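You operate a simulated robot arm through the tools that you are given. There is no shell and no other tool. Be economical: measure what you need, move in short steps, check, and stop when the job is done.

You are at the controls of a simulated two-armed robot. One attempt, no reset.

JOB
Lay the pink cable in the black cradles and snap three small blocks over it.
Fine: green block on the cradle next to the socket box, red on the middle one, yellow on the one farthest from the box.
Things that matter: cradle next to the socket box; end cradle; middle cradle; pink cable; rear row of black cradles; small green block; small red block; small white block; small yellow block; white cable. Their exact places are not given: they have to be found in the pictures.

It is judged by the outcome, as a careful person would: the job done as asked, and still so three seconds after it is handed in. It fails if anything else is knocked over, pushed out of place, dropped, spilled or broken.

ROBOT AND FRAMES
Two 7-joint arms with fingered hands on one trunk, on a base that drives. Base frame: it is fixed to the floor where the robot stands at the start and does not move with it; the origin is under the middle of the robot, x ahead of it, y to its left, z up. Units: m, degrees, N and s.
The left shoulder is at the start at [0.02, 0.214, 1.393], the right one opposite. With the tool pointing down near the work surface each hand reaches from about 0.1 to 0.36 m from the robot's upright axis, wherever it stands, measured 20 degrees to its own side. Places, roughly: cradle next to the socket box [0.6, -0.1, 0.7]; end cradle [0.6, 0.1, 0.7]; middle cradle [0.6, 0, 0.7]; rear row of black cradles [0.6, 0, 0.7]; small green block (3x2x3 cm) [0.5, -0.4, 0.7]; small red block (3x2x3 cm) [0.5, -0.3, 0.7]; small yellow block (3x2x3 cm) [0.5, -0.2, 0.7]. Payload 3.3 kg a hand.
Tool frame (each hand has its own): the origin (TCP) lies between the finger pads and is the grasp point; the fingertips stand 0.026 m ahead of it; z points along the fingers, y is the line along which they close. Largest opening 0.132 m; the body of the gripper starts 0.073 m behind the TCP. The gripper is a hand of 2 fingers: y runs from the thumb to the fingers, the wrist lies at [0, 0, -0.224] in the tool frame, and closing takes about 1.5 s.
Orientation is told as [roll, pitch, yaw] about the base's x, y, z axes, in that order, counted from this pose: with the fingers straight down and closing along the base's y, the tool's x points along the base's -x, its y along +y and its z along -z.

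CONTROLS
- The arms move only by the tool servo_tool. It takes "left_series", "right_series" or both (then of equal length, played together; a hand with none holds still); each is a list of rows, each a list of 2 entries, a list of its own where there are three numbers: the shift along the base's x, y, z in units of 50 mm (1.0 is 50 mm), then the turn, a rotation vector about the base's x, y, z in units of 5 degrees (1.0 is 5 degrees). In form: [[[x, y, z], [rx, ry, rz]], ...]. A call has 1 to 12 rows; each row shifts and turns the commanded pose from where the row before left it. "left_fingers" and "right_fingers" are, for a hand that has rows, the finger opening in m, from 0 to 0.132, set as the call begins (left out, the last holds). A call with a number of a shift or a turn outside -1 to 1 is refused whole. Rows are played at 5 a second. More than 0.05 m and 8.6 degrees between two rows, or a gripper value outside its range, and nothing of the call is played. A pose out of reach is approached as far as the arm can. The call stops where the force on the tool passes 40 N (or 10 N more than at its start, if that is more) or the arm is blocked; 0.2 s more then pass. The fingers move at their own pace (about 0.153 m/s each) and stop on an object; they squeeze with about 25 N. The grip force told is the motor's: it shows also when the fingers shut on nothing. Time passes only in rows, and 0.2 s behind the last, so rows that do not move let the fingers close. It gives the time, the measured TCP pose, the force on the tool (base axes), the opening and the grip force at its end, in the units of the frame above (readings bear some noise), with the torque about the TCP (base axes, N m) and any sound that the robot's microphone picked up.
- Cameras (640 x 400 px; columns grow to the right, rows downward): "scene" is now at [0.0722, 0.0038, 1.53]; the picture's right is [0.08, -1.00, 0.00], its down [-0.89, -0.07, -0.44] and it looks along [0.44, 0.04, -0.90] (base axes); focal length 267 px, centre (320, 200). "left" rides on the left gripper at [-0.066, -0.003, -0.099] in its tool frame; the picture's right is [0.04, -1.00, 0.00], its down [0.83, 0.03, -0.55] and it looks along [0.55, 0.02, 0.83] (tool axes); focal length 261 px, centre (320, 200). "right" rides on the right gripper at [0.065, -0.003, -0.099] in its tool frame; the picture's right is [0.04, 1.00, 0.00], its down [-0.83, 0.03, -0.55] and it looks along [-0.55, 0.02, 0.83] (tool axes); focal length 261 px, centre (320, 200).
- camera(camera): a new picture of that camera. No time passes.
- lift_body(by): slides the trunk up (or, below 0, down) by that many m; the arms and the scene camera ride with it, the base frame stays. It gives what a move gives, with no picture.
- drive_base(legs): drives the robot by 1 to 6 legs, each [ahead, left, turn to the left] in m, m and degrees, along the robot's own axes; the way and the turn of a leg run together, so that a leg with both is an arc; at most 1.5 m and 180 degrees a leg. The arms and the cameras ride along, it lands a little off, and it stops where it bumps. It gives what a move gives.
- preshape(shape, hand): the hand has 2 fingers and takes this shape, open, in about a second: jaw (thumb against the fingers, like two jaws); tri (thumb and two fingers); tip (a fingertip pinch); poke (one finger out to press); point (the index stretched); flat (the hand flat); cup (the hand cupped); fist (a fist). The gripper value then closes the fingers along that shape, each until it touches; the sizes above hold for jaw. It gives what a move gives, with no picture.
- pan_tilt(pan, tilt): turns the head with the scene camera to pan (to the left, within 86 degrees either way) and tilt (down, from -29 to 69), counted from straight ahead of the robot. It gives what a move gives.
- point_at(camera, pixels): for up to 12 pixels [column, row] of the newest picture of that camera ("zoom" is the newest enlarged one), the place [x, y, z] in the base frame of the surface seen there, good to about 0.003 m. No time passes.
- close_up(camera, box): a new picture of the part [left, top, right, bottom] of that camera's present view, enlarged. No time passes.
- close_job(): hands the job in; it is judged then, once.

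Work in short steps. Measure before you move; look again where a grasp or a placing could have gone wrong, and mend it. You have 80 turns and 58 pictures in all, those below and enlarged ones among them. Open the grippers and draw the arms clear of the work before you hand the job in, unless the task says otherwise; then end with one line.

The tools are called after "Emit:" as name(argument=value, ...) on one line, values as JSON. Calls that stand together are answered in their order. servo_tool: Moves the arms, as the interface text tells. Its arguments: {"type":"object","properties":{"left_series":{"type":"array"},"left_fingers":{"type":"number"},"right_series":{"type":"array"},"right_fingers":{"type":"number"}},"required":[]} The other tools are called the same way: lift_body (by) slides the trunk up or down; preshape (shape, hand) gives the hand a shape; drive_base (legs) drives the base; pan_tilt (pan, tilt) turns the head that bears the scene camera; camera (camera) takes a picture; point_at (camera, pixels) gives the place of the surface under pixels of a picture; close_up (camera, box) takes an enlarged picture of a part of a camera's view; close_job () hands the job in.

At the start:

```text
t: 0.0
left_tool_pos: [0.2779, 0.0512, 0.9789]
left_ee_rot: [-0.1, 0.0, 0.0]
left_contact_force: [0.3, -0.9, -0.8]
left_torque: [0.0, 0.04, -0.03]
left_finger_gap: 0.132
left_grip_force: 0.1
left_shape: jaw
right_tool_pos: [0.3084, -0.1551, 0.928]
right_ee_rot: [0.0, 0.0, -0.1]
right_contact_force: [-0.3, 0.1, 0.8]
right_torque: [0.01, 0.01, 0.03]
right_finger_gap: 0.132
right_grip_force: 0.1
right_shape: jaw
trunk travel left (down, up): [-0.674, 0.087]
robot x, y, heading: [0.0045, 0.001, -0.1]
head pan, tilt: [4.7, 63.6]
```

scene: 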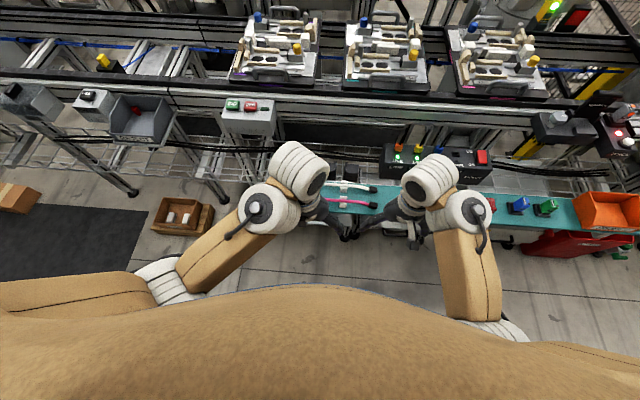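
right: 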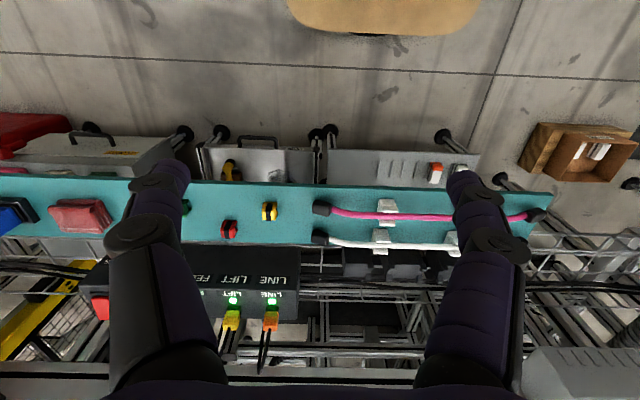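
left: 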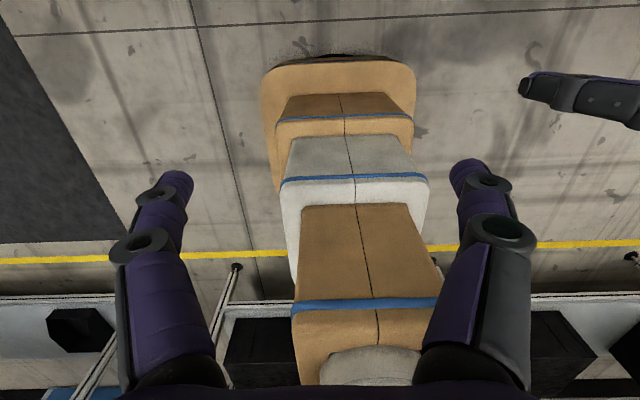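

The arms hide part of the work; the right picture shows the teal board with pink and white cables and small blocks around (180-270, 205-230). I take enlarged views of it.

Emit:
close_up(camera="right", box=[150, 150, 560, 300])

Emit:
close_up(camera="scene", box=[280, 130, 580, 270])

```text
1.56 times, centred on (355, 225) of right
```

zoom: 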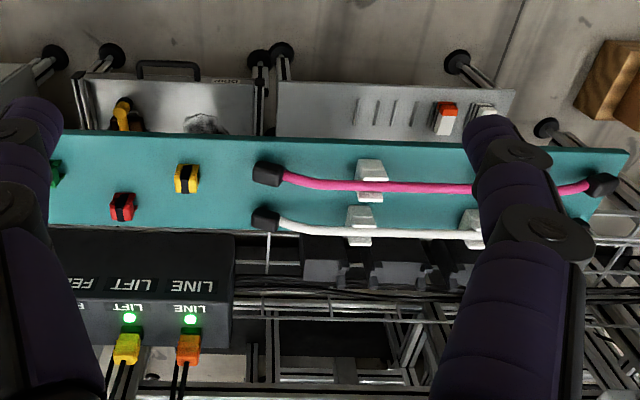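

```text
2.13 times, centred on (430, 200) of scene
```

zoom: 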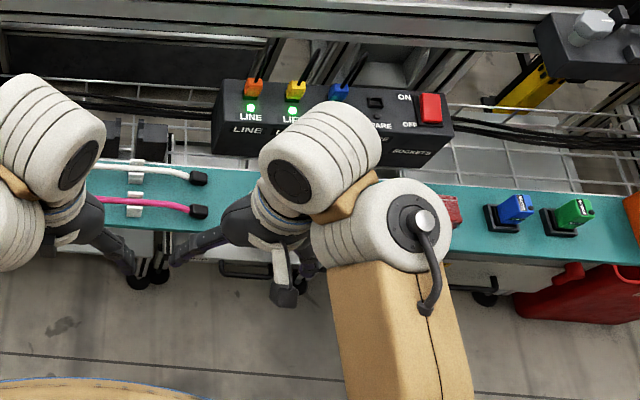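

The cable lies on white posts, and dark cradles seem to stand behind the board. I spread the arms outward to clear the view.

Emit:
servo_tool(left_series=[[[-0.5, 1, 0], [0, 0, 0]], [[-0.5, 1, 0], [0, 0, 0]], [[-0.5, 1, 0], [0, 0, 0]], [[-0.5, 1, 0], [0, 0, 0]], [[0, 1, 0], [0, 0, 0]]], right_series=[[[-0.5, -1, 0.5], [0, 0, 0]], [[-0.5, -1, 0.5], [0, 0, 0]], [[-0.5, -1, 0], [0, 0, 0]], [[-0.5, -1, 0], [0, 0, 0]], [[0, -1, 0], [0, 0, 0]]])

Emit:
pan_tilt(pan=0, tilt=55)

Emit:
camera(camera="scene")

```text
refused: row 1 steps farther than a row can; nothing moved
```

```text
t: 0.7
left_tool_pos: [0.2781, 0.0507, 0.9784]
left_ee_rot: [0.0, -0.1, 0.0]
left_contact_force: [-0.4, -0.7, -0.4]
left_torque: [0.0, 0.03, -0.03]
left_finger_gap: 0.1318
left_grip_force: 0.1
left_shape: jaw
right_tool_pos: [0.3103, -0.1538, 0.9288]
right_ee_rot: [0.1, 0.1, 0.0]
right_contact_force: [0.0, -0.4, 0.1]
right_torque: [0.02, 0.04, -0.01]
right_finger_gap: 0.1319
right_grip_force: 0.0
right_shape: jaw
trunk travel left (down, up): [-0.674, 0.087]
robot x, y, heading: [0.0023, -0.0021, 0.1]
head pan, tilt: [0.0, 55.0]
```

```text
52 pictures are left
```

scene: 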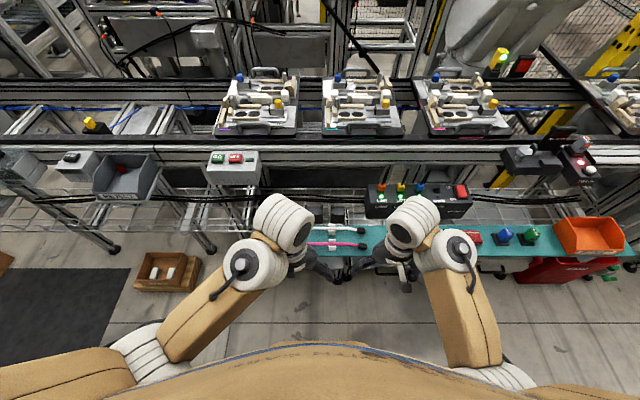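

The row's total step must stay under 50 mm, so I redo it with smaller steps.

Emit:
servo_tool(left_series=[[[-0.4, 0.8, 0], [0, 0, 0]], [[-0.4, 0.8, 0], [0, 0, 0]], [[-0.4, 0.8, 0], [0, 0, 0]], [[-0.4, 0.8, 0], [0, 0, 0]], [[0, 0.9, 0], [0, 0, 0]]], right_series=[[[-0.4, -0.8, 0.3], [0, 0, 0]], [[-0.4, -0.8, 0.3], [0, 0, 0]], [[-0.4, -0.8, 0], [0, 0, 0]], [[-0.4, -0.8, 0], [0, 0, 0]], [[0, -0.9, 0], [0, 0, 0]]])

Emit:
close_up(camera="scene", box=[220, 170, 540, 300])

```text
t: 1.9
left_tool_pos: [0.209, 0.2273, 0.9673]
left_ee_rot: [0.1, 0.0, 0.0]
left_contact_force: [0.4, -0.6, -0.3]
left_torque: [-0.04, 0.06, 0.0]
left_finger_gap: 0.1322
left_grip_force: 0.0
left_shape: jaw
left hand out of reach, approached as far as the arm can: row 1, 2
right_tool_pos: [0.2287, -0.3586, 0.9574]
right_ee_rot: [0.1, 0.2, 0.0]
right_contact_force: [0.6, -0.8, 0.1]
right_torque: [-0.01, -0.02, -0.03]
right_finger_gap: 0.1319
right_grip_force: 0.0
right_shape: jaw
trunk travel left (down, up): [-0.674, 0.087]
robot x, y, heading: [0.0012, -0.0029, 0.1]
head pan, tilt: [0.0, 55.0]
```

```text
2.00 times, centred on (380, 235) of scene
```

zoom: 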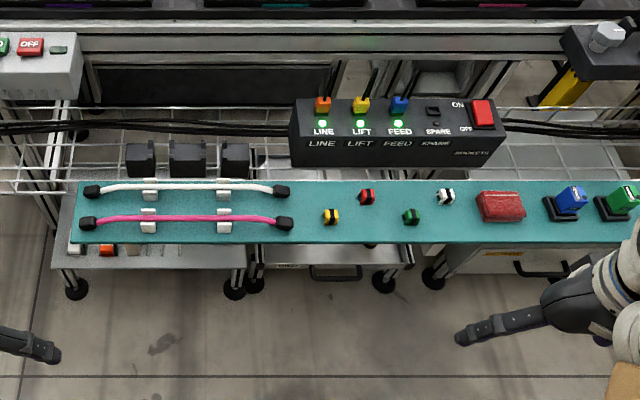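

Now everything is visible: three black cradles at zoom (141,158), (188,158), (237,158), and the loose blocks on the board. I measure the key points.

Emit:
point_at(camera="zoom", pixels=[[141, 148], [188, 148], [235, 148], [89, 222], [150, 216], [187, 217], [224, 217], [284, 223], [330, 214], [366, 195], [411, 214], [446, 195]])

Emit:
point_at(camera="zoom", pixels=[[141, 170], [188, 170], [300, 210], [91, 190], [150, 185], [224, 185], [282, 190], [150, 229], [330, 225], [366, 203], [300, 110], [100, 205]])

Emit:
close_up(camera="scene", box=[250, 225, 370, 300])

```text
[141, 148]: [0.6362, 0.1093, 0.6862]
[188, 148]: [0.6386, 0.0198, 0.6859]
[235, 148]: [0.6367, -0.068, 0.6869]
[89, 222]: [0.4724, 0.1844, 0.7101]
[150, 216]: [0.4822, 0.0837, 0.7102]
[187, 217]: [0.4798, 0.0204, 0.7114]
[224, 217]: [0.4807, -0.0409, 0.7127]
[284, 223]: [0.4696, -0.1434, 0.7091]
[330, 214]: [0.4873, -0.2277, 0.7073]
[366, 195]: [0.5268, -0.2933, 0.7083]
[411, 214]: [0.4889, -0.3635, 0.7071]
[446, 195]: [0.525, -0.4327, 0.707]
```

```text
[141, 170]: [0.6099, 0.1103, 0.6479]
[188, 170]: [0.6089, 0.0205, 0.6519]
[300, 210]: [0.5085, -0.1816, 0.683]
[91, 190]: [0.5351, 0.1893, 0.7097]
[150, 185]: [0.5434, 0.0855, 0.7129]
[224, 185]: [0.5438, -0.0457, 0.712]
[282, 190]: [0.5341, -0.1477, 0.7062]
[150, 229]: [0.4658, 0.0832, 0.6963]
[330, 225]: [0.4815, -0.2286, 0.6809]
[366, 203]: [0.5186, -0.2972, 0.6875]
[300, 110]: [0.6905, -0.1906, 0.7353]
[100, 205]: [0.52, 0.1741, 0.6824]
```

```text
5.33 times, centred on (310, 262) of scene
```

zoom: 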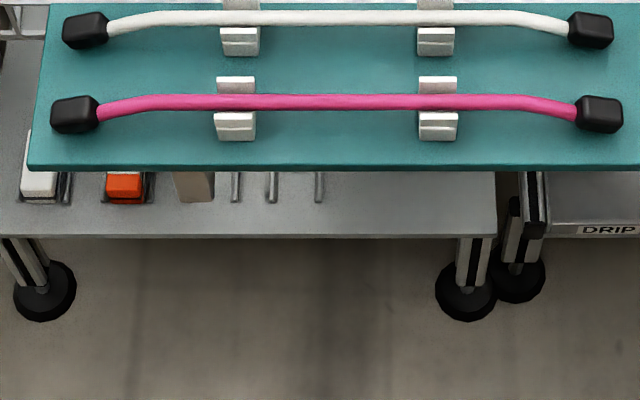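

Cable centre is y≈0.02, matching the cradle row's centre. I look closely at the cradles and the blocks.

Emit:
close_up(camera="scene", box=[270, 230, 360, 286])

Emit:
close_up(camera="scene", box=[370, 250, 450, 300])

```text
7.11 times, centred on (315, 258) of scene
```

zoom: 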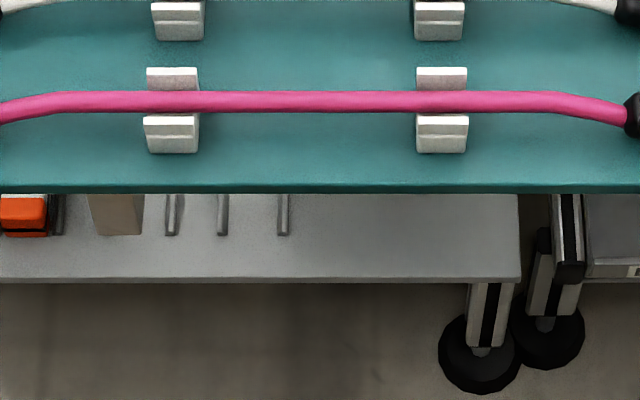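

```text
8.00 times, centred on (410, 275) of scene
```

zoom: 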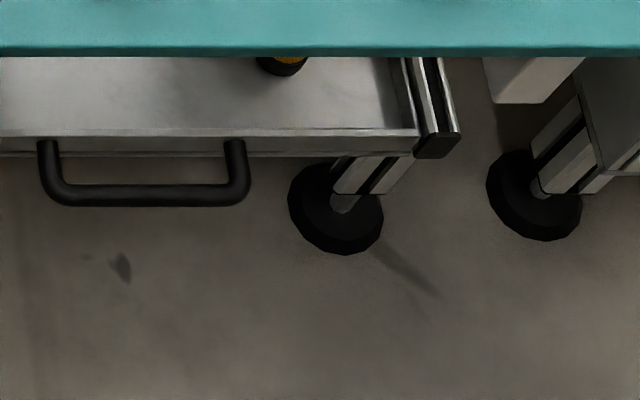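

I aimed too low; cradles are at scene (314,214), blocks at (385–443, 237).

Emit:
close_up(camera="scene", box=[270, 188, 360, 244])

Emit:
close_up(camera="scene", box=[370, 210, 460, 266])

```text
7.11 times, centred on (315, 216) of scene
```

zoom: 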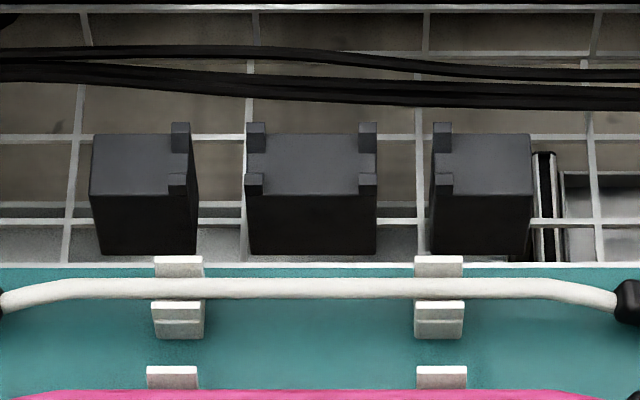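

```text
7.11 times, centred on (415, 238) of scene
```

zoom: 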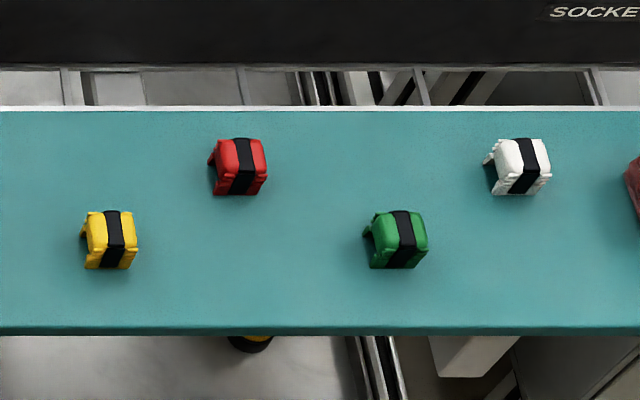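

The cradles are black blocks with corner tabs. I measure obstacles (rail behind, front shelf edges) plus cradle tab details before driving closer.

Emit:
camera(camera="scene")

Emit:
point_at(camera="scene", pixels=[[320, 150], [320, 175], [230, 160], [320, 285], [390, 292], [320, 260], [560, 150], [320, 100], [480, 300], [600, 235], [330, 200], [297, 235]])

```text
45 pictures are left
```

scene: 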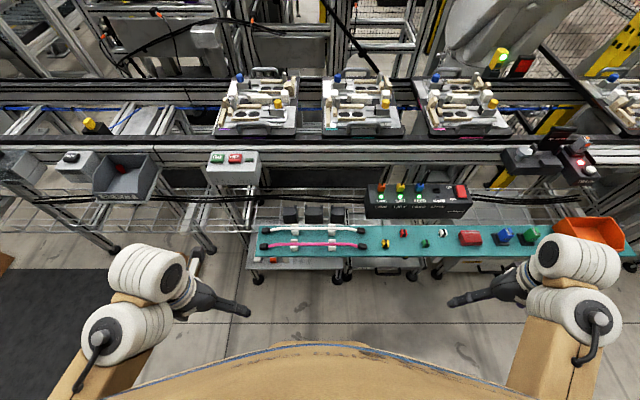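

```text
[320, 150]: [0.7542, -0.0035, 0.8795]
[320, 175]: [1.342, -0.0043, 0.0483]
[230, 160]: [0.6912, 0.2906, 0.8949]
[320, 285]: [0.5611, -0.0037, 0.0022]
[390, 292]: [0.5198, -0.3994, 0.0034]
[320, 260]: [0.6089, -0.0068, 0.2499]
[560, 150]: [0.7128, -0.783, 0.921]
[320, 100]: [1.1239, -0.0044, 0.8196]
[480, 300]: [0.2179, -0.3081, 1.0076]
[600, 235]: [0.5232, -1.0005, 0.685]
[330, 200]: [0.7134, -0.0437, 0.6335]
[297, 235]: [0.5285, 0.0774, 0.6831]
```

Floor in front is clear and the rail behind is at x≥0.75. I drive 0.2 m ahead with the arms high and look with the wrist cameras.

Emit:
drive_base(legs=[[0.2, 0, 0]])

Emit:
camera(camera="scene")

Emit:
camera(camera="right")

```text
t: 3.5
left_tool_pos: [0.4113, 0.2271, 0.9673]
left_ee_rot: [0.0, 0.1, 0.0]
left_contact_force: [0.0, 0.4, 0.2]
left_torque: [0.02, 0.03, 0.01]
left_finger_gap: 0.1318
left_grip_force: 0.0
left_shape: jaw
right_tool_pos: [0.4299, -0.3588, 0.9563]
right_ee_rot: [0.1, 0.1, -0.1]
right_contact_force: [0.2, 0.0, 0.1]
right_torque: [-0.01, 0.06, 0.0]
right_finger_gap: 0.1317
right_grip_force: 0.2
right_shape: jaw
trunk travel left (down, up): [-0.674, 0.087]
robot x, y, heading: [0.1976, 0.0012, -0.2]
head pan, tilt: [0.0, 55.0]
```

```text
44 pictures are left
```

scene: 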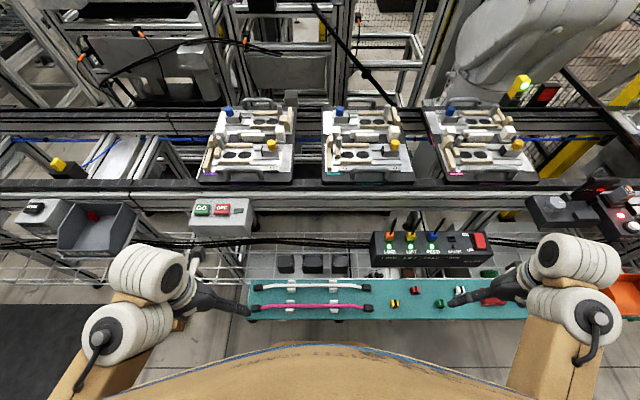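

```text
43 pictures are left
```

right: 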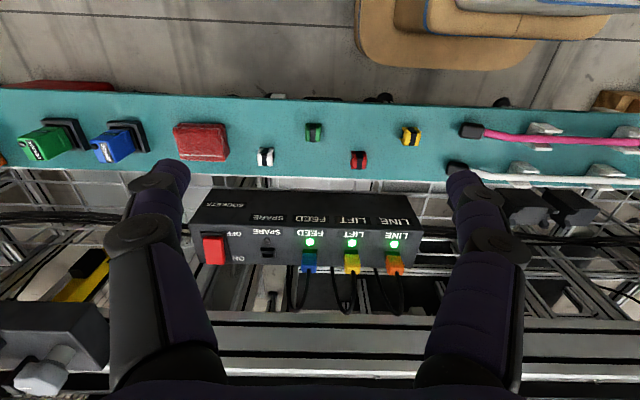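

I check how far the torso front is from the board edge.

Emit:
point_at(camera="scene", pixels=[[320, 350], [250, 352], [320, 316], [320, 285], [286, 262], [312, 262], [338, 262], [286, 257], [312, 257], [338, 257], [370, 264]])

Emit:
close_up(camera="right", box=[230, 100, 450, 190])

Emit:
close_up(camera="scene", box=[260, 240, 370, 325])

```text
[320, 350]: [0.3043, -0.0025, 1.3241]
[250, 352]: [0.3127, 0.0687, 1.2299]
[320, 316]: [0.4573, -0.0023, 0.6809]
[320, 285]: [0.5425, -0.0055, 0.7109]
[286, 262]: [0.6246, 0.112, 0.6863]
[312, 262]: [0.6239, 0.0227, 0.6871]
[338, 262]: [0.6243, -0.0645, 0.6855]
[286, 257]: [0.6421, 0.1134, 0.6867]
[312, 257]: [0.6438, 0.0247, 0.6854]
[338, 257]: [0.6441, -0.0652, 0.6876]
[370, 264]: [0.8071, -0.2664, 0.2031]
```

```text
2.91 times, centred on (340, 145) of right
```

zoom: 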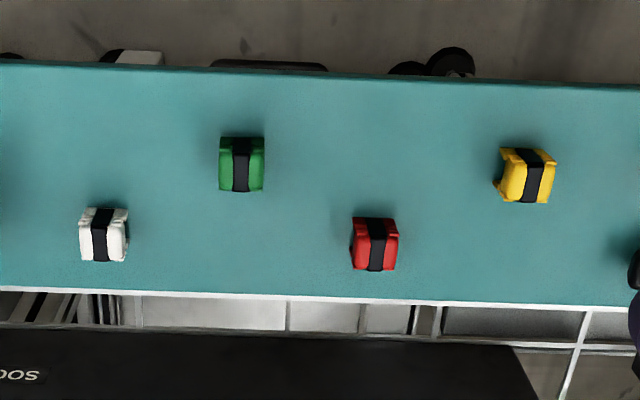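

```text
4.71 times, centred on (315, 282) of scene
```

zoom: 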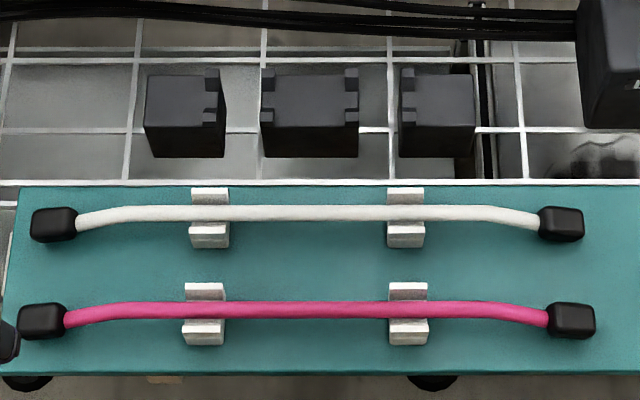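

Torso front is ~0.11 ahead of the axis, so there is room. I drive 0.08 m more.

Emit:
drive_base(legs=[[0.08, 0, 0]])

Emit:
servo_tool(right_series=[[[0, 0.9, -0.3], [0, 0, 0]], [[0, 0.9, -0.3], [0, 0, 0]], [[0, 0.9, -0.3], [0, 0, 0]], [[0, 0.9, -0.3], [0, 0, 0]], [[0, 0.9, -0.3], [0, 0, 0]], [[0, 0.9, -0.3], [0, 0, 0]]])

Emit:
camera(camera="right")

```text
t: 4.6
left_tool_pos: [0.4914, 0.2259, 0.966]
left_ee_rot: [0.0, 0.1, -0.1]
left_contact_force: [1.3, -0.5, -0.9]
left_torque: [-0.01, 0.03, -0.01]
left_finger_gap: 0.1315
left_grip_force: 0.1
left_shape: jaw
right_tool_pos: [0.5129, -0.359, 0.9578]
right_ee_rot: [0.0, 0.2, -0.1]
right_contact_force: [-0.9, -0.2, -0.2]
right_torque: [-0.01, 0.01, 0.02]
right_finger_gap: 0.1318
right_grip_force: 0.0
right_shape: jaw
trunk travel left (down, up): [-0.674, 0.087]
robot x, y, heading: [0.2805, -0.0032, -0.2]
head pan, tilt: [0.0, 55.0]
```

```text
t: 6.0
left_tool_pos: [0.4912, 0.2261, 0.966]
left_ee_rot: [0.0, 0.0, -0.1]
left_contact_force: [-0.4, 0.0, -0.7]
left_torque: [-0.01, 0.01, 0.01]
left_finger_gap: 0.1318
left_grip_force: 0.0
left_shape: jaw
right_tool_pos: [0.5097, -0.0891, 0.8679]
right_ee_rot: [-0.1, 0.1, -0.2]
right_contact_force: [-0.6, 0.2, -0.2]
right_torque: [-0.02, 0.02, 0.02]
right_finger_gap: 0.1319
right_grip_force: 0.0
right_shape: jaw
trunk travel left (down, up): [-0.674, 0.087]
robot x, y, heading: [0.2808, 0.002, -0.1]
head pan, tilt: [0.0, 55.0]
```

```text
40 pictures are left
```

right: 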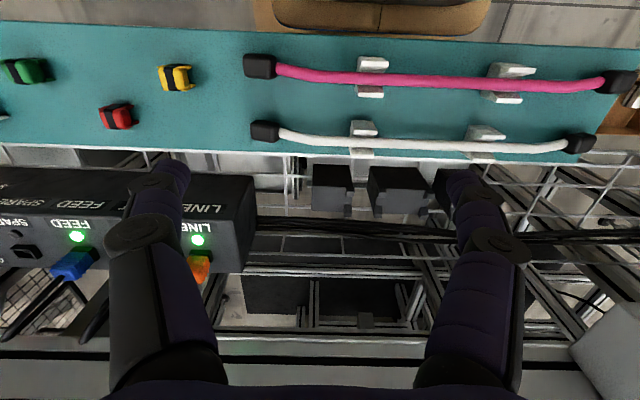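

I zoom on the cradles and the cable's rests in this view.

Emit:
close_up(camera="right", box=[300, 130, 460, 230])

Emit:
close_up(camera="right", box=[80, 50, 220, 138])

```text
4.00 times, centred on (380, 180) of right
```

zoom: 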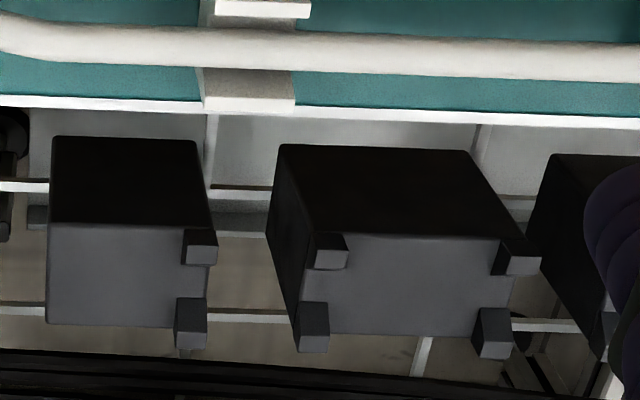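

```text
4.55 times, centred on (150, 94) of right
```

zoom: 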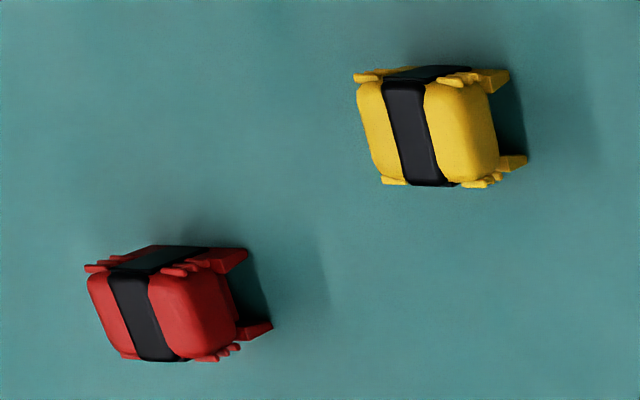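

The blocks' legs stand front/rear (channel along y), and the cradles have a tab groove along y at x≈0.633, with top z≈0.686. I plan to grip the cable with both hands closing along x, just outside the outer cradles (y≈0.153 and −0.113). First 3 cm more drive and a 90° turn of both hands.

Emit:
drive_base(legs=[[0.03, 0.0, 0]])

Emit:
servo_tool(left_series=[[[0, 0, 0], [0, 0, -1.5]], [[0, 0, 0], [0, 0, -1.5]], [[0, 0, 0], [0, 0, -1.5]], [[0, 0, 0], [0, 0, -1.5]], [[0, 0, 0], [0, 0, -1.5]], [[0, 0, 0], [0, 0, -1.5]]], right_series=[[[0, 0, 0], [0, 0, 1.5]], [[0, 0, 0], [0, 0, 1.5]], [[0, 0, 0], [0, 0, 1.5]], [[0, 0, 0], [0, 0, 1.5]], [[0, 0, 0], [0, 0, 1.5]], [[0, 0, 0], [0, 0, 1.5]]])

```text
t: 6.8
left_tool_pos: [0.4951, 0.2274, 0.9689]
left_ee_rot: [0.0, -0.7, -0.2]
left_contact_force: [0.6, 0.1, 0.1]
left_torque: [0.0, 0.01, 0.0]
left_finger_gap: 0.1317
left_grip_force: 0.0
left_shape: jaw
right_tool_pos: [0.5161, -0.089, 0.8699]
right_ee_rot: [0.1, -0.6, -0.1]
right_contact_force: [0.4, 0.1, 0.3]
right_torque: [0.02, -0.05, 0.0]
right_finger_gap: 0.1319
right_grip_force: 0.0
right_shape: jaw
trunk travel left (down, up): [-0.674, 0.087]
robot x, y, heading: [0.2967, -0.0005, -0.1]
head pan, tilt: [0.0, 55.0]
stopped in leg 1: the robot was blocked; the commanded pose is now the measured one
```

```text
refused: -1.5 is not a number from -1 to 1
```

The base bumped (and tilted slightly) at x≈0.29. I back off a little, then turn the hands in 5° rows.

Emit:
drive_base(legs=[[-0.012, 0.02, 0]])

Emit:
servo_tool(left_series=[[[0, 0, 0], [0, 0, -1]], [[0, 0, 0], [0, 0, -1]], [[0, 0, 0], [0, 0, -1]], [[0, 0, 0], [0, 0, -1]], [[0, 0, 0], [0, 0, -1]], [[0, 0, 0], [0, 0, -1]], [[0, 0, 0], [0, 0, -1]], [[0, 0, 0], [0, 0, -1]], [[0, 0, 0], [0, 0, -1]]], right_series=[[[0, 0, 0], [0, 0, 1]], [[0, 0, 0], [0, 0, 1]], [[0, 0, 0], [0, 0, 1]], [[0, 0, 0], [0, 0, 1]], [[0, 0, 0], [0, 0, 1]], [[0, 0, 0], [0, 0, 1]], [[0, 0, 0], [0, 0, 1]], [[0, 0, 0], [0, 0, 1]], [[0, 0, 0], [0, 0, 1]]])

Emit:
servo_tool(left_series=[[[0, 0, 0], [0, 0, -1]], [[0, 0, 0], [0, 0, -1]], [[0, 0, 0], [0, 0, -1]], [[0, 0, 0], [0, 0, -1]], [[0, 0, 0], [0, 0, -1]], [[0, 0, 0], [0, 0, -1]], [[0, 0, 0], [0, 0, -1]], [[0, 0, 0], [0, 0, -1]], [[0, 0, 0], [0, 0, -1]]], right_series=[[[0, 0, 0], [0, 0, 1]], [[0, 0, 0], [0, 0, 1]], [[0, 0, 0], [0, 0, 1]], [[0, 0, 0], [0, 0, 1]], [[0, 0, 0], [0, 0, 1]], [[0, 0, 0], [0, 0, 1]], [[0, 0, 0], [0, 0, 1]], [[0, 0, 0], [0, 0, 1]], [[0, 0, 0], [0, 0, 1]]])

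Emit:
camera(camera="scene")

```text
t: 7.6
left_tool_pos: [0.4952, 0.2461, 0.966]
left_ee_rot: [-0.1, 0.1, 0.0]
left_contact_force: [-1.0, 0.5, -0.6]
left_torque: [-0.01, -0.01, 0.01]
left_finger_gap: 0.1318
left_grip_force: 0.1
left_shape: jaw
right_tool_pos: [0.515, -0.0673, 0.8685]
right_ee_rot: [0.0, 0.0, -0.1]
right_contact_force: [0.3, 0.7, 0.2]
right_torque: [-0.01, -0.02, 0.0]
right_finger_gap: 0.132
right_grip_force: 0.0
right_shape: jaw
trunk travel left (down, up): [-0.674, 0.087]
robot x, y, heading: [0.2855, 0.0193, 0.0]
head pan, tilt: [0.0, 55.0]
```

```text
t: 9.6
left_tool_pos: [0.4948, 0.2462, 0.9663]
left_ee_rot: [0.1, 0.1, -45.1]
left_contact_force: [-0.2, -0.1, -0.1]
left_torque: [0.01, 0.0, 0.02]
left_finger_gap: 0.1319
left_grip_force: 0.1
left_shape: jaw
right_tool_pos: [0.5137, -0.0677, 0.8668]
right_ee_rot: [-0.1, 0.2, 44.9]
right_contact_force: [0.3, -0.2, 0.0]
right_torque: [0.03, 0.0, -0.04]
right_finger_gap: 0.1317
right_grip_force: 0.2
right_shape: jaw
trunk travel left (down, up): [-0.674, 0.087]
robot x, y, heading: [0.2867, 0.0183, 0.1]
head pan, tilt: [0.0, 55.0]
```

```text
t: 11.6
left_tool_pos: [0.4946, 0.2465, 0.9664]
left_ee_rot: [0.1, 0.1, -90.1]
left_contact_force: [-0.2, 0.2, -0.1]
left_torque: [0.01, -0.01, -0.02]
left_finger_gap: 0.132
left_grip_force: 0.2
left_shape: jaw
right_tool_pos: [0.5153, -0.0683, 0.8674]
right_ee_rot: [0.0, 0.1, 90.0]
right_contact_force: [-0.6, -0.3, 0.3]
right_torque: [0.0, -0.01, -0.01]
right_finger_gap: 0.1322
right_grip_force: 0.1
right_shape: jaw
trunk travel left (down, up): [-0.674, 0.087]
robot x, y, heading: [0.2895, 0.017, 0.0]
head pan, tilt: [0.0, 55.0]
```

```text
37 pictures are left
```

scene: 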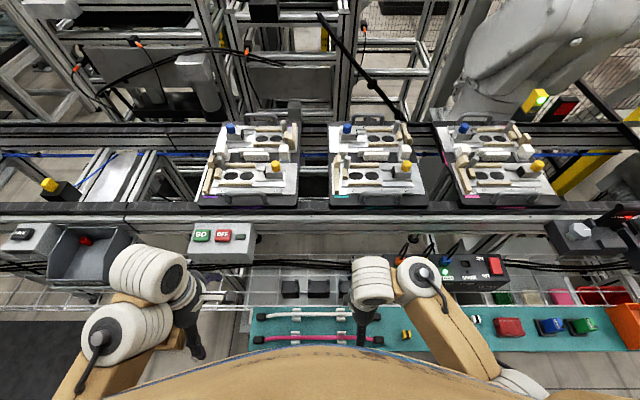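

Both hands turned fine. I measure the socket box's near corner and re-measure the cable and tabs at this view.

Emit:
close_up(camera="scene", box=[250, 260, 430, 350])

Emit:
point_at(camera="scene", pixels=[[384, 338], [378, 338], [374, 337], [266, 338], [272, 338], [300, 338], [340, 338], [418, 285], [418, 275], [440, 285]])

```text
3.56 times, centred on (340, 305) of scene
```

zoom: 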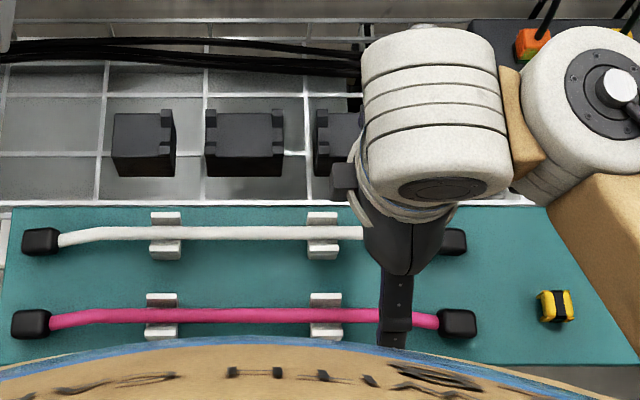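

```text
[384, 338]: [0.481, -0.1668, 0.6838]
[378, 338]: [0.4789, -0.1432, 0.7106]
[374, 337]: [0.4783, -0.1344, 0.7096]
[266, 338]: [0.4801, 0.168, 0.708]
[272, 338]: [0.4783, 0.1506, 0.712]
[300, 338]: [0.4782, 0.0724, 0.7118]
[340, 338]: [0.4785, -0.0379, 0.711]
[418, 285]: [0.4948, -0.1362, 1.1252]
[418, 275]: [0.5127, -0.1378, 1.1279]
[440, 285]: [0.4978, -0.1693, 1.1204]
```

I measure the tabs and cradle edges on this zoom.

Emit:
point_at(camera="zoom", pixels=[[169, 114], [168, 135], [212, 114], [212, 135], [278, 114], [278, 135], [118, 130], [118, 145], [246, 148], [246, 117], [60, 320], [418, 318]])

```text
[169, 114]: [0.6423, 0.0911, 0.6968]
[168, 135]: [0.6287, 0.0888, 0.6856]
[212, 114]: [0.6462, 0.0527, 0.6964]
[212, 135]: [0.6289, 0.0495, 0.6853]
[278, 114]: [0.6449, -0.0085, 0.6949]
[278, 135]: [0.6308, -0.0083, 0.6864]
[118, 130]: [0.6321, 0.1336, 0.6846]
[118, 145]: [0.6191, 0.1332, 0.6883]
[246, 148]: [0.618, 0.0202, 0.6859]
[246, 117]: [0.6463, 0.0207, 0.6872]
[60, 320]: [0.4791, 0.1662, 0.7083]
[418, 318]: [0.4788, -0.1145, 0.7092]
```

Tabs rise to z≈0.697, groove centre x≈0.632. I bring both hands above their grip spots at z=0.80 with a 5 cm opening.

Emit:
servo_tool(left_series=[[[-0.066, -0.374, -0.664], [0, 0, 0]], [[-0.066, -0.374, -0.664], [0, 0, 0]], [[-0.066, -0.374, -0.664], [0, 0, 0]], [[-0.066, -0.374, -0.664], [0, 0, 0]], [[-0.066, -0.374, -0.664], [0, 0, 0]]], right_series=[[[-0.148, -0.184, -0.268], [0, 0, 0]], [[-0.148, -0.184, -0.268], [0, 0, 0]], [[-0.148, -0.184, -0.268], [0, 0, 0]], [[-0.148, -0.184, -0.268], [0, 0, 0]], [[-0.148, -0.184, -0.268], [0, 0, 0]]], left_fingers=0.05, right_fingers=0.05)

Emit:
camera(camera="right")

Emit:
camera(camera="left")

```text
t: 12.8
left_tool_pos: [0.4789, 0.1521, 0.8017]
left_ee_rot: [0.0, 0.1, -89.9]
left_contact_force: [0.3, -0.3, 0.1]
left_torque: [-0.01, -0.01, 0.04]
left_finger_gap: 0.0505
left_grip_force: 0.0
left_shape: jaw
right_tool_pos: [0.4779, -0.1146, 0.8002]
right_ee_rot: [0.0, 0.0, 89.9]
right_contact_force: [-0.1, -0.3, 0.1]
right_torque: [0.03, 0.01, 0.04]
right_finger_gap: 0.0506
right_grip_force: 0.1
right_shape: jaw
trunk travel left (down, up): [-0.674, 0.087]
robot x, y, heading: [0.2845, 0.0164, -0.2]
head pan, tilt: [0.0, 55.0]
```

```text
35 pictures are left
```

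right: 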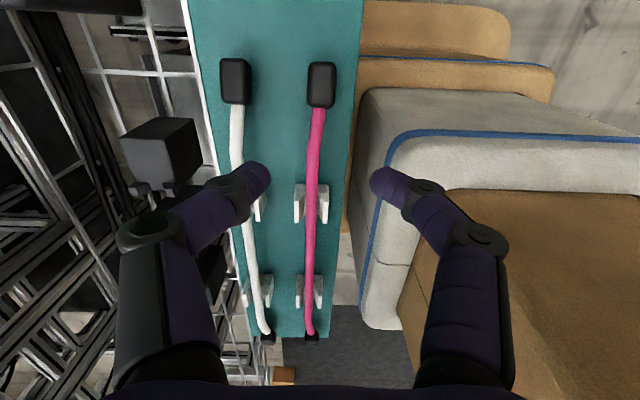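

```text
34 pictures are left
```

left: 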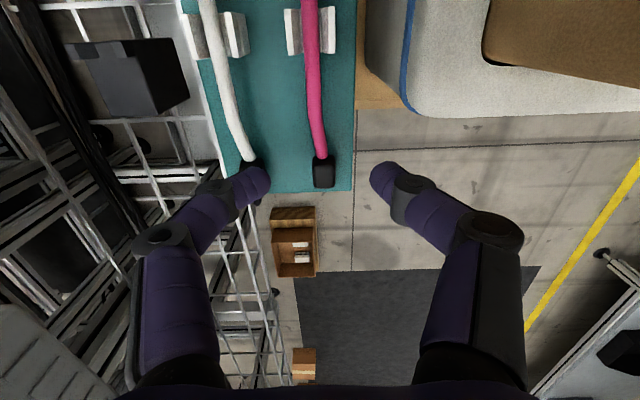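

The cable passes ~3 mm forward of both TCPs and the grip spots are clear of boots and rests. I descend to z≈0.716 with a 3 mm x correction.

Emit:
servo_tool(left_series=[[[0.04, 0, -0.43], [0, 0, 0]], [[0, 0, -0.43], [0, 0, 0]], [[0, 0, -0.43], [0, 0, 0]], [[0, 0, -0.42], [0, 0, 0]]], right_series=[[[0.07, 0, -0.42], [0, 0, 0]], [[0, 0, -0.42], [0, 0, 0]], [[0, 0, -0.42], [0, 0, 0]], [[0, 0, -0.42], [0, 0, 0]]])

Emit:
camera(camera="right")

```text
t: 13.8
left_tool_pos: [0.4821, 0.1526, 0.7148]
left_ee_rot: [0.1, 0.0, -90.1]
left_contact_force: [0.3, 0.3, 0.9]
left_torque: [0.04, -0.02, 0.0]
left_finger_gap: 0.0505
left_grip_force: 0.0
left_shape: jaw
right_tool_pos: [0.4817, -0.1141, 0.7182]
right_ee_rot: [0.0, 0.2, 89.9]
right_contact_force: [-1.0, -0.7, -0.2]
right_torque: [0.0, -0.01, 0.01]
right_finger_gap: 0.0503
right_grip_force: 0.2
right_shape: jaw
trunk travel left (down, up): [-0.674, 0.087]
robot x, y, heading: [0.287, 0.0216, -0.0]
head pan, tilt: [0.0, 55.0]
```

```text
33 pictures are left
```

right: 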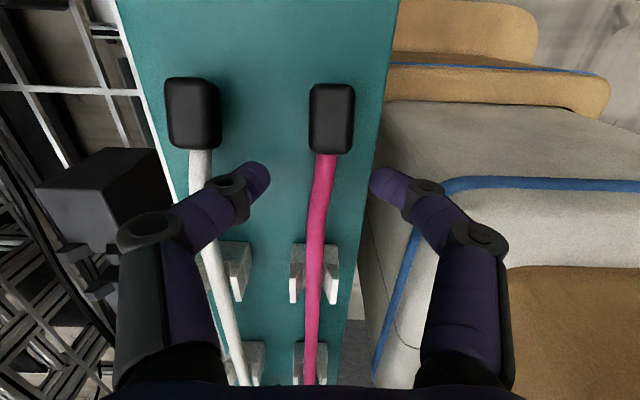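

Fingers straddle the pink cable without touching the white one (forces ~0). I close both hands.

Emit:
servo_tool(left_series=[[[0, 0, 0], [0, 0, 0]], [[0, 0, 0], [0, 0, 0]], [[0, 0, 0], [0, 0, 0]], [[0, 0, 0], [0, 0, 0]], [[0, 0, 0], [0, 0, 0]], [[0, 0, 0], [0, 0, 0]], [[0, 0, 0], [0, 0, 0]], [[0, 0, 0], [0, 0, 0]]], right_series=[[[0, 0, 0], [0, 0, 0]], [[0, 0, 0], [0, 0, 0]], [[0, 0, 0], [0, 0, 0]], [[0, 0, 0], [0, 0, 0]], [[0, 0, 0], [0, 0, 0]], [[0, 0, 0], [0, 0, 0]], [[0, 0, 0], [0, 0, 0]], [[0, 0, 0], [0, 0, 0]]], left_fingers=0.0, right_fingers=0.0)

Emit:
servo_tool(left_series=[[[0, 0, 0.2], [0, 0, 0]], [[0, 0, 0.3], [0, 0, 0]], [[0, 0, 0.5], [0, 0, 0]]], right_series=[[[0, 0, 0.2], [0, 0, 0]], [[0, 0, 0.3], [0, 0, 0]], [[0, 0, 0.5], [0, 0, 0]]])

Emit:
camera(camera="right")

Emit:
camera(camera="left")

```text
t: 15.6
left_tool_pos: [0.4808, 0.1516, 0.7143]
left_ee_rot: [0.0, 0.0, -90.1]
left_contact_force: [-0.1, -0.7, -0.4]
left_torque: [-0.02, 0.0, 0.0]
left_finger_gap: 0.0015
left_grip_force: 24.5
left_shape: jaw
right_tool_pos: [0.4809, -0.1136, 0.7176]
right_ee_rot: [0.0, 0.1, 89.8]
right_contact_force: [-1.2, 0.6, -0.1]
right_torque: [0.0, 0.03, -0.03]
right_finger_gap: 0.0045
right_grip_force: 24.9
right_shape: jaw
trunk travel left (down, up): [-0.674, 0.087]
robot x, y, heading: [0.2879, 0.0177, -0.1]
head pan, tilt: [0.0, 55.0]
```

```text
t: 16.4
left_tool_pos: [0.4804, 0.1528, 0.7651]
left_ee_rot: [0.1, 0.1, -90.1]
left_contact_force: [-0.6, -1.0, -0.9]
left_torque: [-0.01, 0.0, -0.01]
left_finger_gap: 0.0016
left_grip_force: 24.9
left_shape: jaw
right_tool_pos: [0.4801, -0.1149, 0.7675]
right_ee_rot: [0.1, 0.1, 90.0]
right_contact_force: [0.5, 0.8, -0.1]
right_torque: [0.04, 0.03, -0.02]
right_finger_gap: 0.0047
right_grip_force: 25.4
right_shape: jaw
trunk travel left (down, up): [-0.674, 0.087]
robot x, y, heading: [0.2818, 0.0188, -0.0]
head pan, tilt: [0.0, 55.0]
```

```text
32 pictures are left
```

right: 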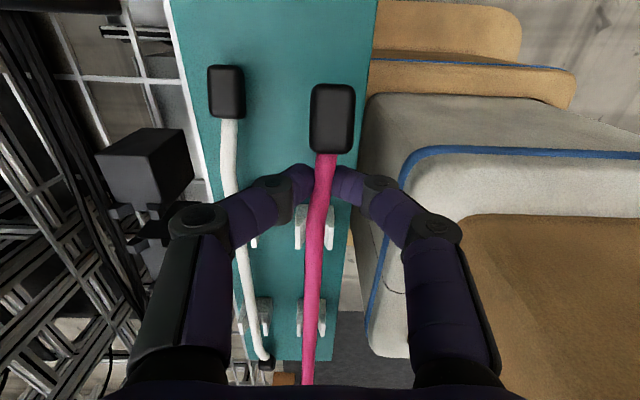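

```text
31 pictures are left
```

left: 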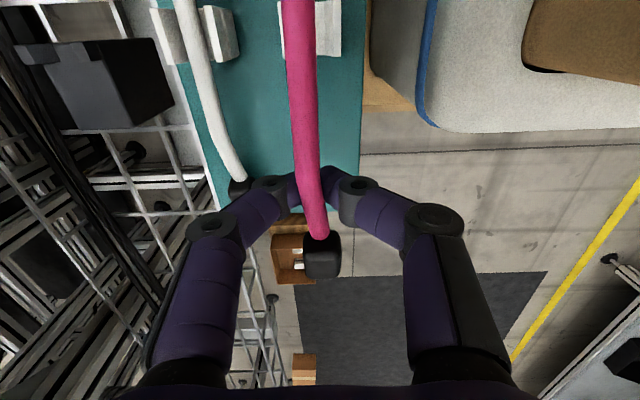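

Both ends are lifted and the cable rides in the fingers. I raise slightly and carry it forward to x≈0.632.

Emit:
servo_tool(left_series=[[[0, 0, 0.3], [0, 0, 0]], [[0.6, 0, 0], [0, 0, 0]], [[0.6, 0, 0], [0, 0, 0]], [[0.6, 0, 0], [0, 0, 0]], [[0.6, 0, 0], [0, 0, 0]], [[0.63, 0, 0], [0, 0, 0]]], right_series=[[[0, 0, 0.25], [0, 0, 0]], [[0.6, 0, 0], [0, 0, 0]], [[0.6, 0, 0], [0, 0, 0]], [[0.6, 0, 0], [0, 0, 0]], [[0.6, 0, 0], [0, 0, 0]], [[0.63, 0, 0], [0, 0, 0]]])

Emit:
camera(camera="scene")

Emit:
camera(camera="right")

```text
t: 17.8
left_tool_pos: [0.6333, 0.1534, 0.7791]
left_ee_rot: [0.0, 0.0, -90.2]
left_contact_force: [0.3, 0.9, -0.4]
left_torque: [0.0, 0.02, 0.01]
left_finger_gap: 0.0017
left_grip_force: 25.3
left_shape: jaw
right_tool_pos: [0.6347, -0.1142, 0.7801]
right_ee_rot: [0.0, 0.0, 89.9]
right_contact_force: [0.6, -0.3, -0.5]
right_torque: [0.02, 0.0, 0.0]
right_finger_gap: 0.0047
right_grip_force: 24.4
right_shape: jaw
trunk travel left (down, up): [-0.674, 0.087]
robot x, y, heading: [0.2877, 0.0228, 0.3]
head pan, tilt: [0.0, 55.0]
```

```text
30 pictures are left
```

scene: 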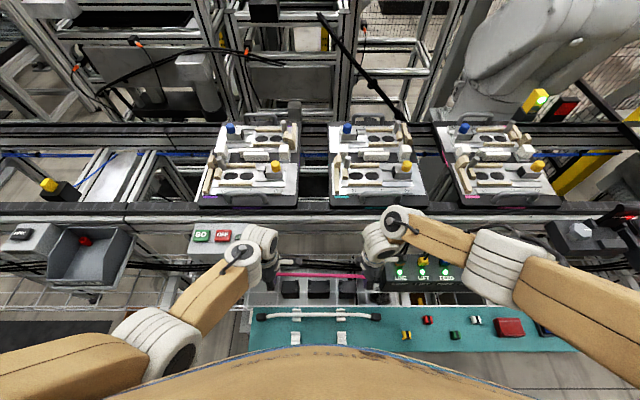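

```text
29 pictures are left
```

right: 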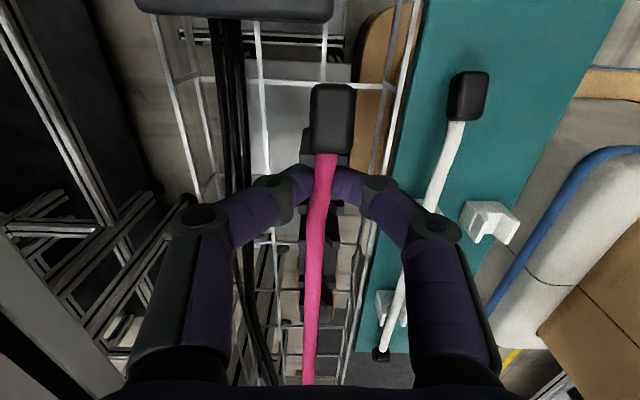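

Carried cleanly. I measure the cable's height, the box's near edge, and alignment with the groove.

Emit:
point_at(camera="right", pixels=[[320, 16], [200, 8], [330, 90], [330, 150], [322, 180], [312, 280], [306, 370], [345, 180]])

Emit:
close_up(camera="scene", box=[240, 250, 400, 350])

```text
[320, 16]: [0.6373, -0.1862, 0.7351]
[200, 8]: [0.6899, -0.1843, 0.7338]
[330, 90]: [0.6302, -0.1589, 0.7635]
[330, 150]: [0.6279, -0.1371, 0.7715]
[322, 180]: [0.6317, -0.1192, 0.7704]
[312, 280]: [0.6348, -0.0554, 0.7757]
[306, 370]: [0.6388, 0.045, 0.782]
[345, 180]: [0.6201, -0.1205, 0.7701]
```

```text
4.00 times, centred on (320, 300) of scene
```

zoom: 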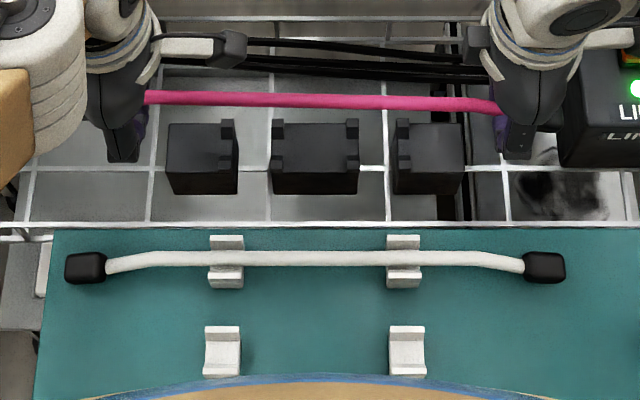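

I measure cable points and tab points in this zoom.

Emit:
point_at(camera="zoom", pixels=[[150, 97], [190, 98], [300, 101], [400, 103], [470, 105], [490, 107], [228, 125], [228, 156], [352, 124], [352, 157], [405, 125], [405, 157]])

Emit:
point_at(camera="zoom", pixels=[[190, 126], [190, 158], [190, 162], [277, 156], [277, 125], [315, 125], [315, 160], [440, 126], [440, 160], [440, 164]])

```text
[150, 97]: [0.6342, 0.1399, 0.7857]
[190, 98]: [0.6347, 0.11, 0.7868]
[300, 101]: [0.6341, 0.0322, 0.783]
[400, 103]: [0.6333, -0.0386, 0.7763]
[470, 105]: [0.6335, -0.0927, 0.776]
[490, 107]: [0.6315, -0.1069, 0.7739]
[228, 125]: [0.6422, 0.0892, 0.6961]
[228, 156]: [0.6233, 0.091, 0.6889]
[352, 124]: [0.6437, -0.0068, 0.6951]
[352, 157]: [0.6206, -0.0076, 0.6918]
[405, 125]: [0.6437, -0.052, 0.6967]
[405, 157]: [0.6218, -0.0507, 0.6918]
```

```text
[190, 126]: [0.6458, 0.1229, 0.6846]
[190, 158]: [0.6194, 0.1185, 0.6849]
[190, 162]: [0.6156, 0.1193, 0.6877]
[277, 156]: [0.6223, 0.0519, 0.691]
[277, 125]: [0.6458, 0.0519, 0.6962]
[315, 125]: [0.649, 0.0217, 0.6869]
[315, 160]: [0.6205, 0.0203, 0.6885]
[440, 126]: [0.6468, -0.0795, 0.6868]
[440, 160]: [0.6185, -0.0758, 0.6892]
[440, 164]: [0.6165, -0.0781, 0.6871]
```

Cable x (0.634) matches the groove (front tabs 0.622, rear 0.644). Left end rides 13 mm higher relative to its TCP, so I lower the left by 88 mm and the right by 76 mm.

Emit:
servo_tool(left_series=[[[0, 0, -0.35], [0, 0, 0]], [[0, 0, -0.35], [0, 0, 0]], [[0, 0, -0.35], [0, 0, 0]], [[0, 0, -0.35], [0, 0, 0]], [[0, 0, -0.36], [0, 0, 0]]], right_series=[[[0, 0, -0.3], [0, 0, 0]], [[0, 0, -0.3], [0, 0, 0]], [[0, 0, -0.3], [0, 0, 0]], [[0, 0, -0.3], [0, 0, 0]], [[0, 0, -0.32], [0, 0, 0]]])

Emit:
close_up(camera="scene", box=[250, 250, 390, 338])

Emit:
point_at(camera="zoom", pixels=[[160, 150], [200, 150], [300, 150], [400, 150], [480, 150]])

```text
t: 19.2
left_tool_pos: [0.6223, 0.1888, 0.719]
left_ee_rot: [-0.1, 2.0, -89.0]
left_contact_force: [-0.5, 0.3, -0.5]
left_torque: [0.03, -0.04, 0.01]
left_finger_gap: 0.0013
left_grip_force: 24.7
left_shape: jaw
left hand out of reach, approached as far as the arm can: row 3, 4, 5
right_tool_pos: [0.6268, -0.1332, 0.7251]
right_ee_rot: [-0.1, 1.4, 89.1]
right_contact_force: [-0.8, -0.7, -0.3]
right_torque: [0.04, 0.0, -0.01]
right_finger_gap: 0.0044
right_grip_force: 25.6
right_shape: jaw
right hand out of reach, approached as far as the arm can: row 3, 4, 5
trunk travel left (down, up): [-0.674, 0.087]
robot x, y, heading: [0.2856, 0.0158, -0.4]
head pan, tilt: [0.0, 55.0]
stopped in row 5 (left hand): the arm was blocked; the commanded pose is now the measured one
```

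```text
4.55 times, centred on (320, 294) of scene
```

zoom: 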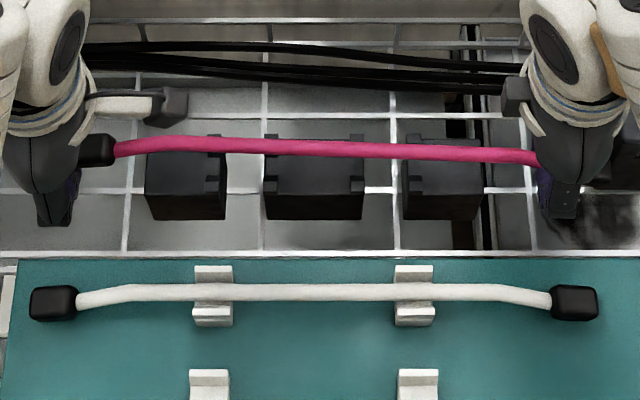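

```text
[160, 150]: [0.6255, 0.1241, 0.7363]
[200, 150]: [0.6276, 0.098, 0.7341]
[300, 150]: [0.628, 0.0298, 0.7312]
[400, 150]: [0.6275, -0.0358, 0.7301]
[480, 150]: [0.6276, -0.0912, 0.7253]
```

The arms hit their reach limit and slid sideways; left hand is now near the boot. I look with the wrist cameras before correcting.

Emit:
camera(camera="left")

Emit:
camera(camera="right")

```text
26 pictures are left
```

left: 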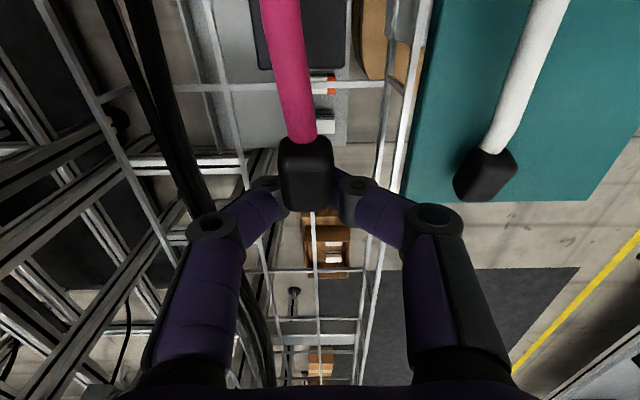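

```text
25 pictures are left
```

right: 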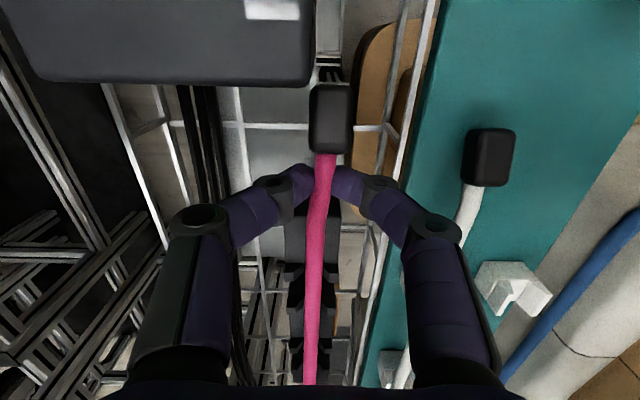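

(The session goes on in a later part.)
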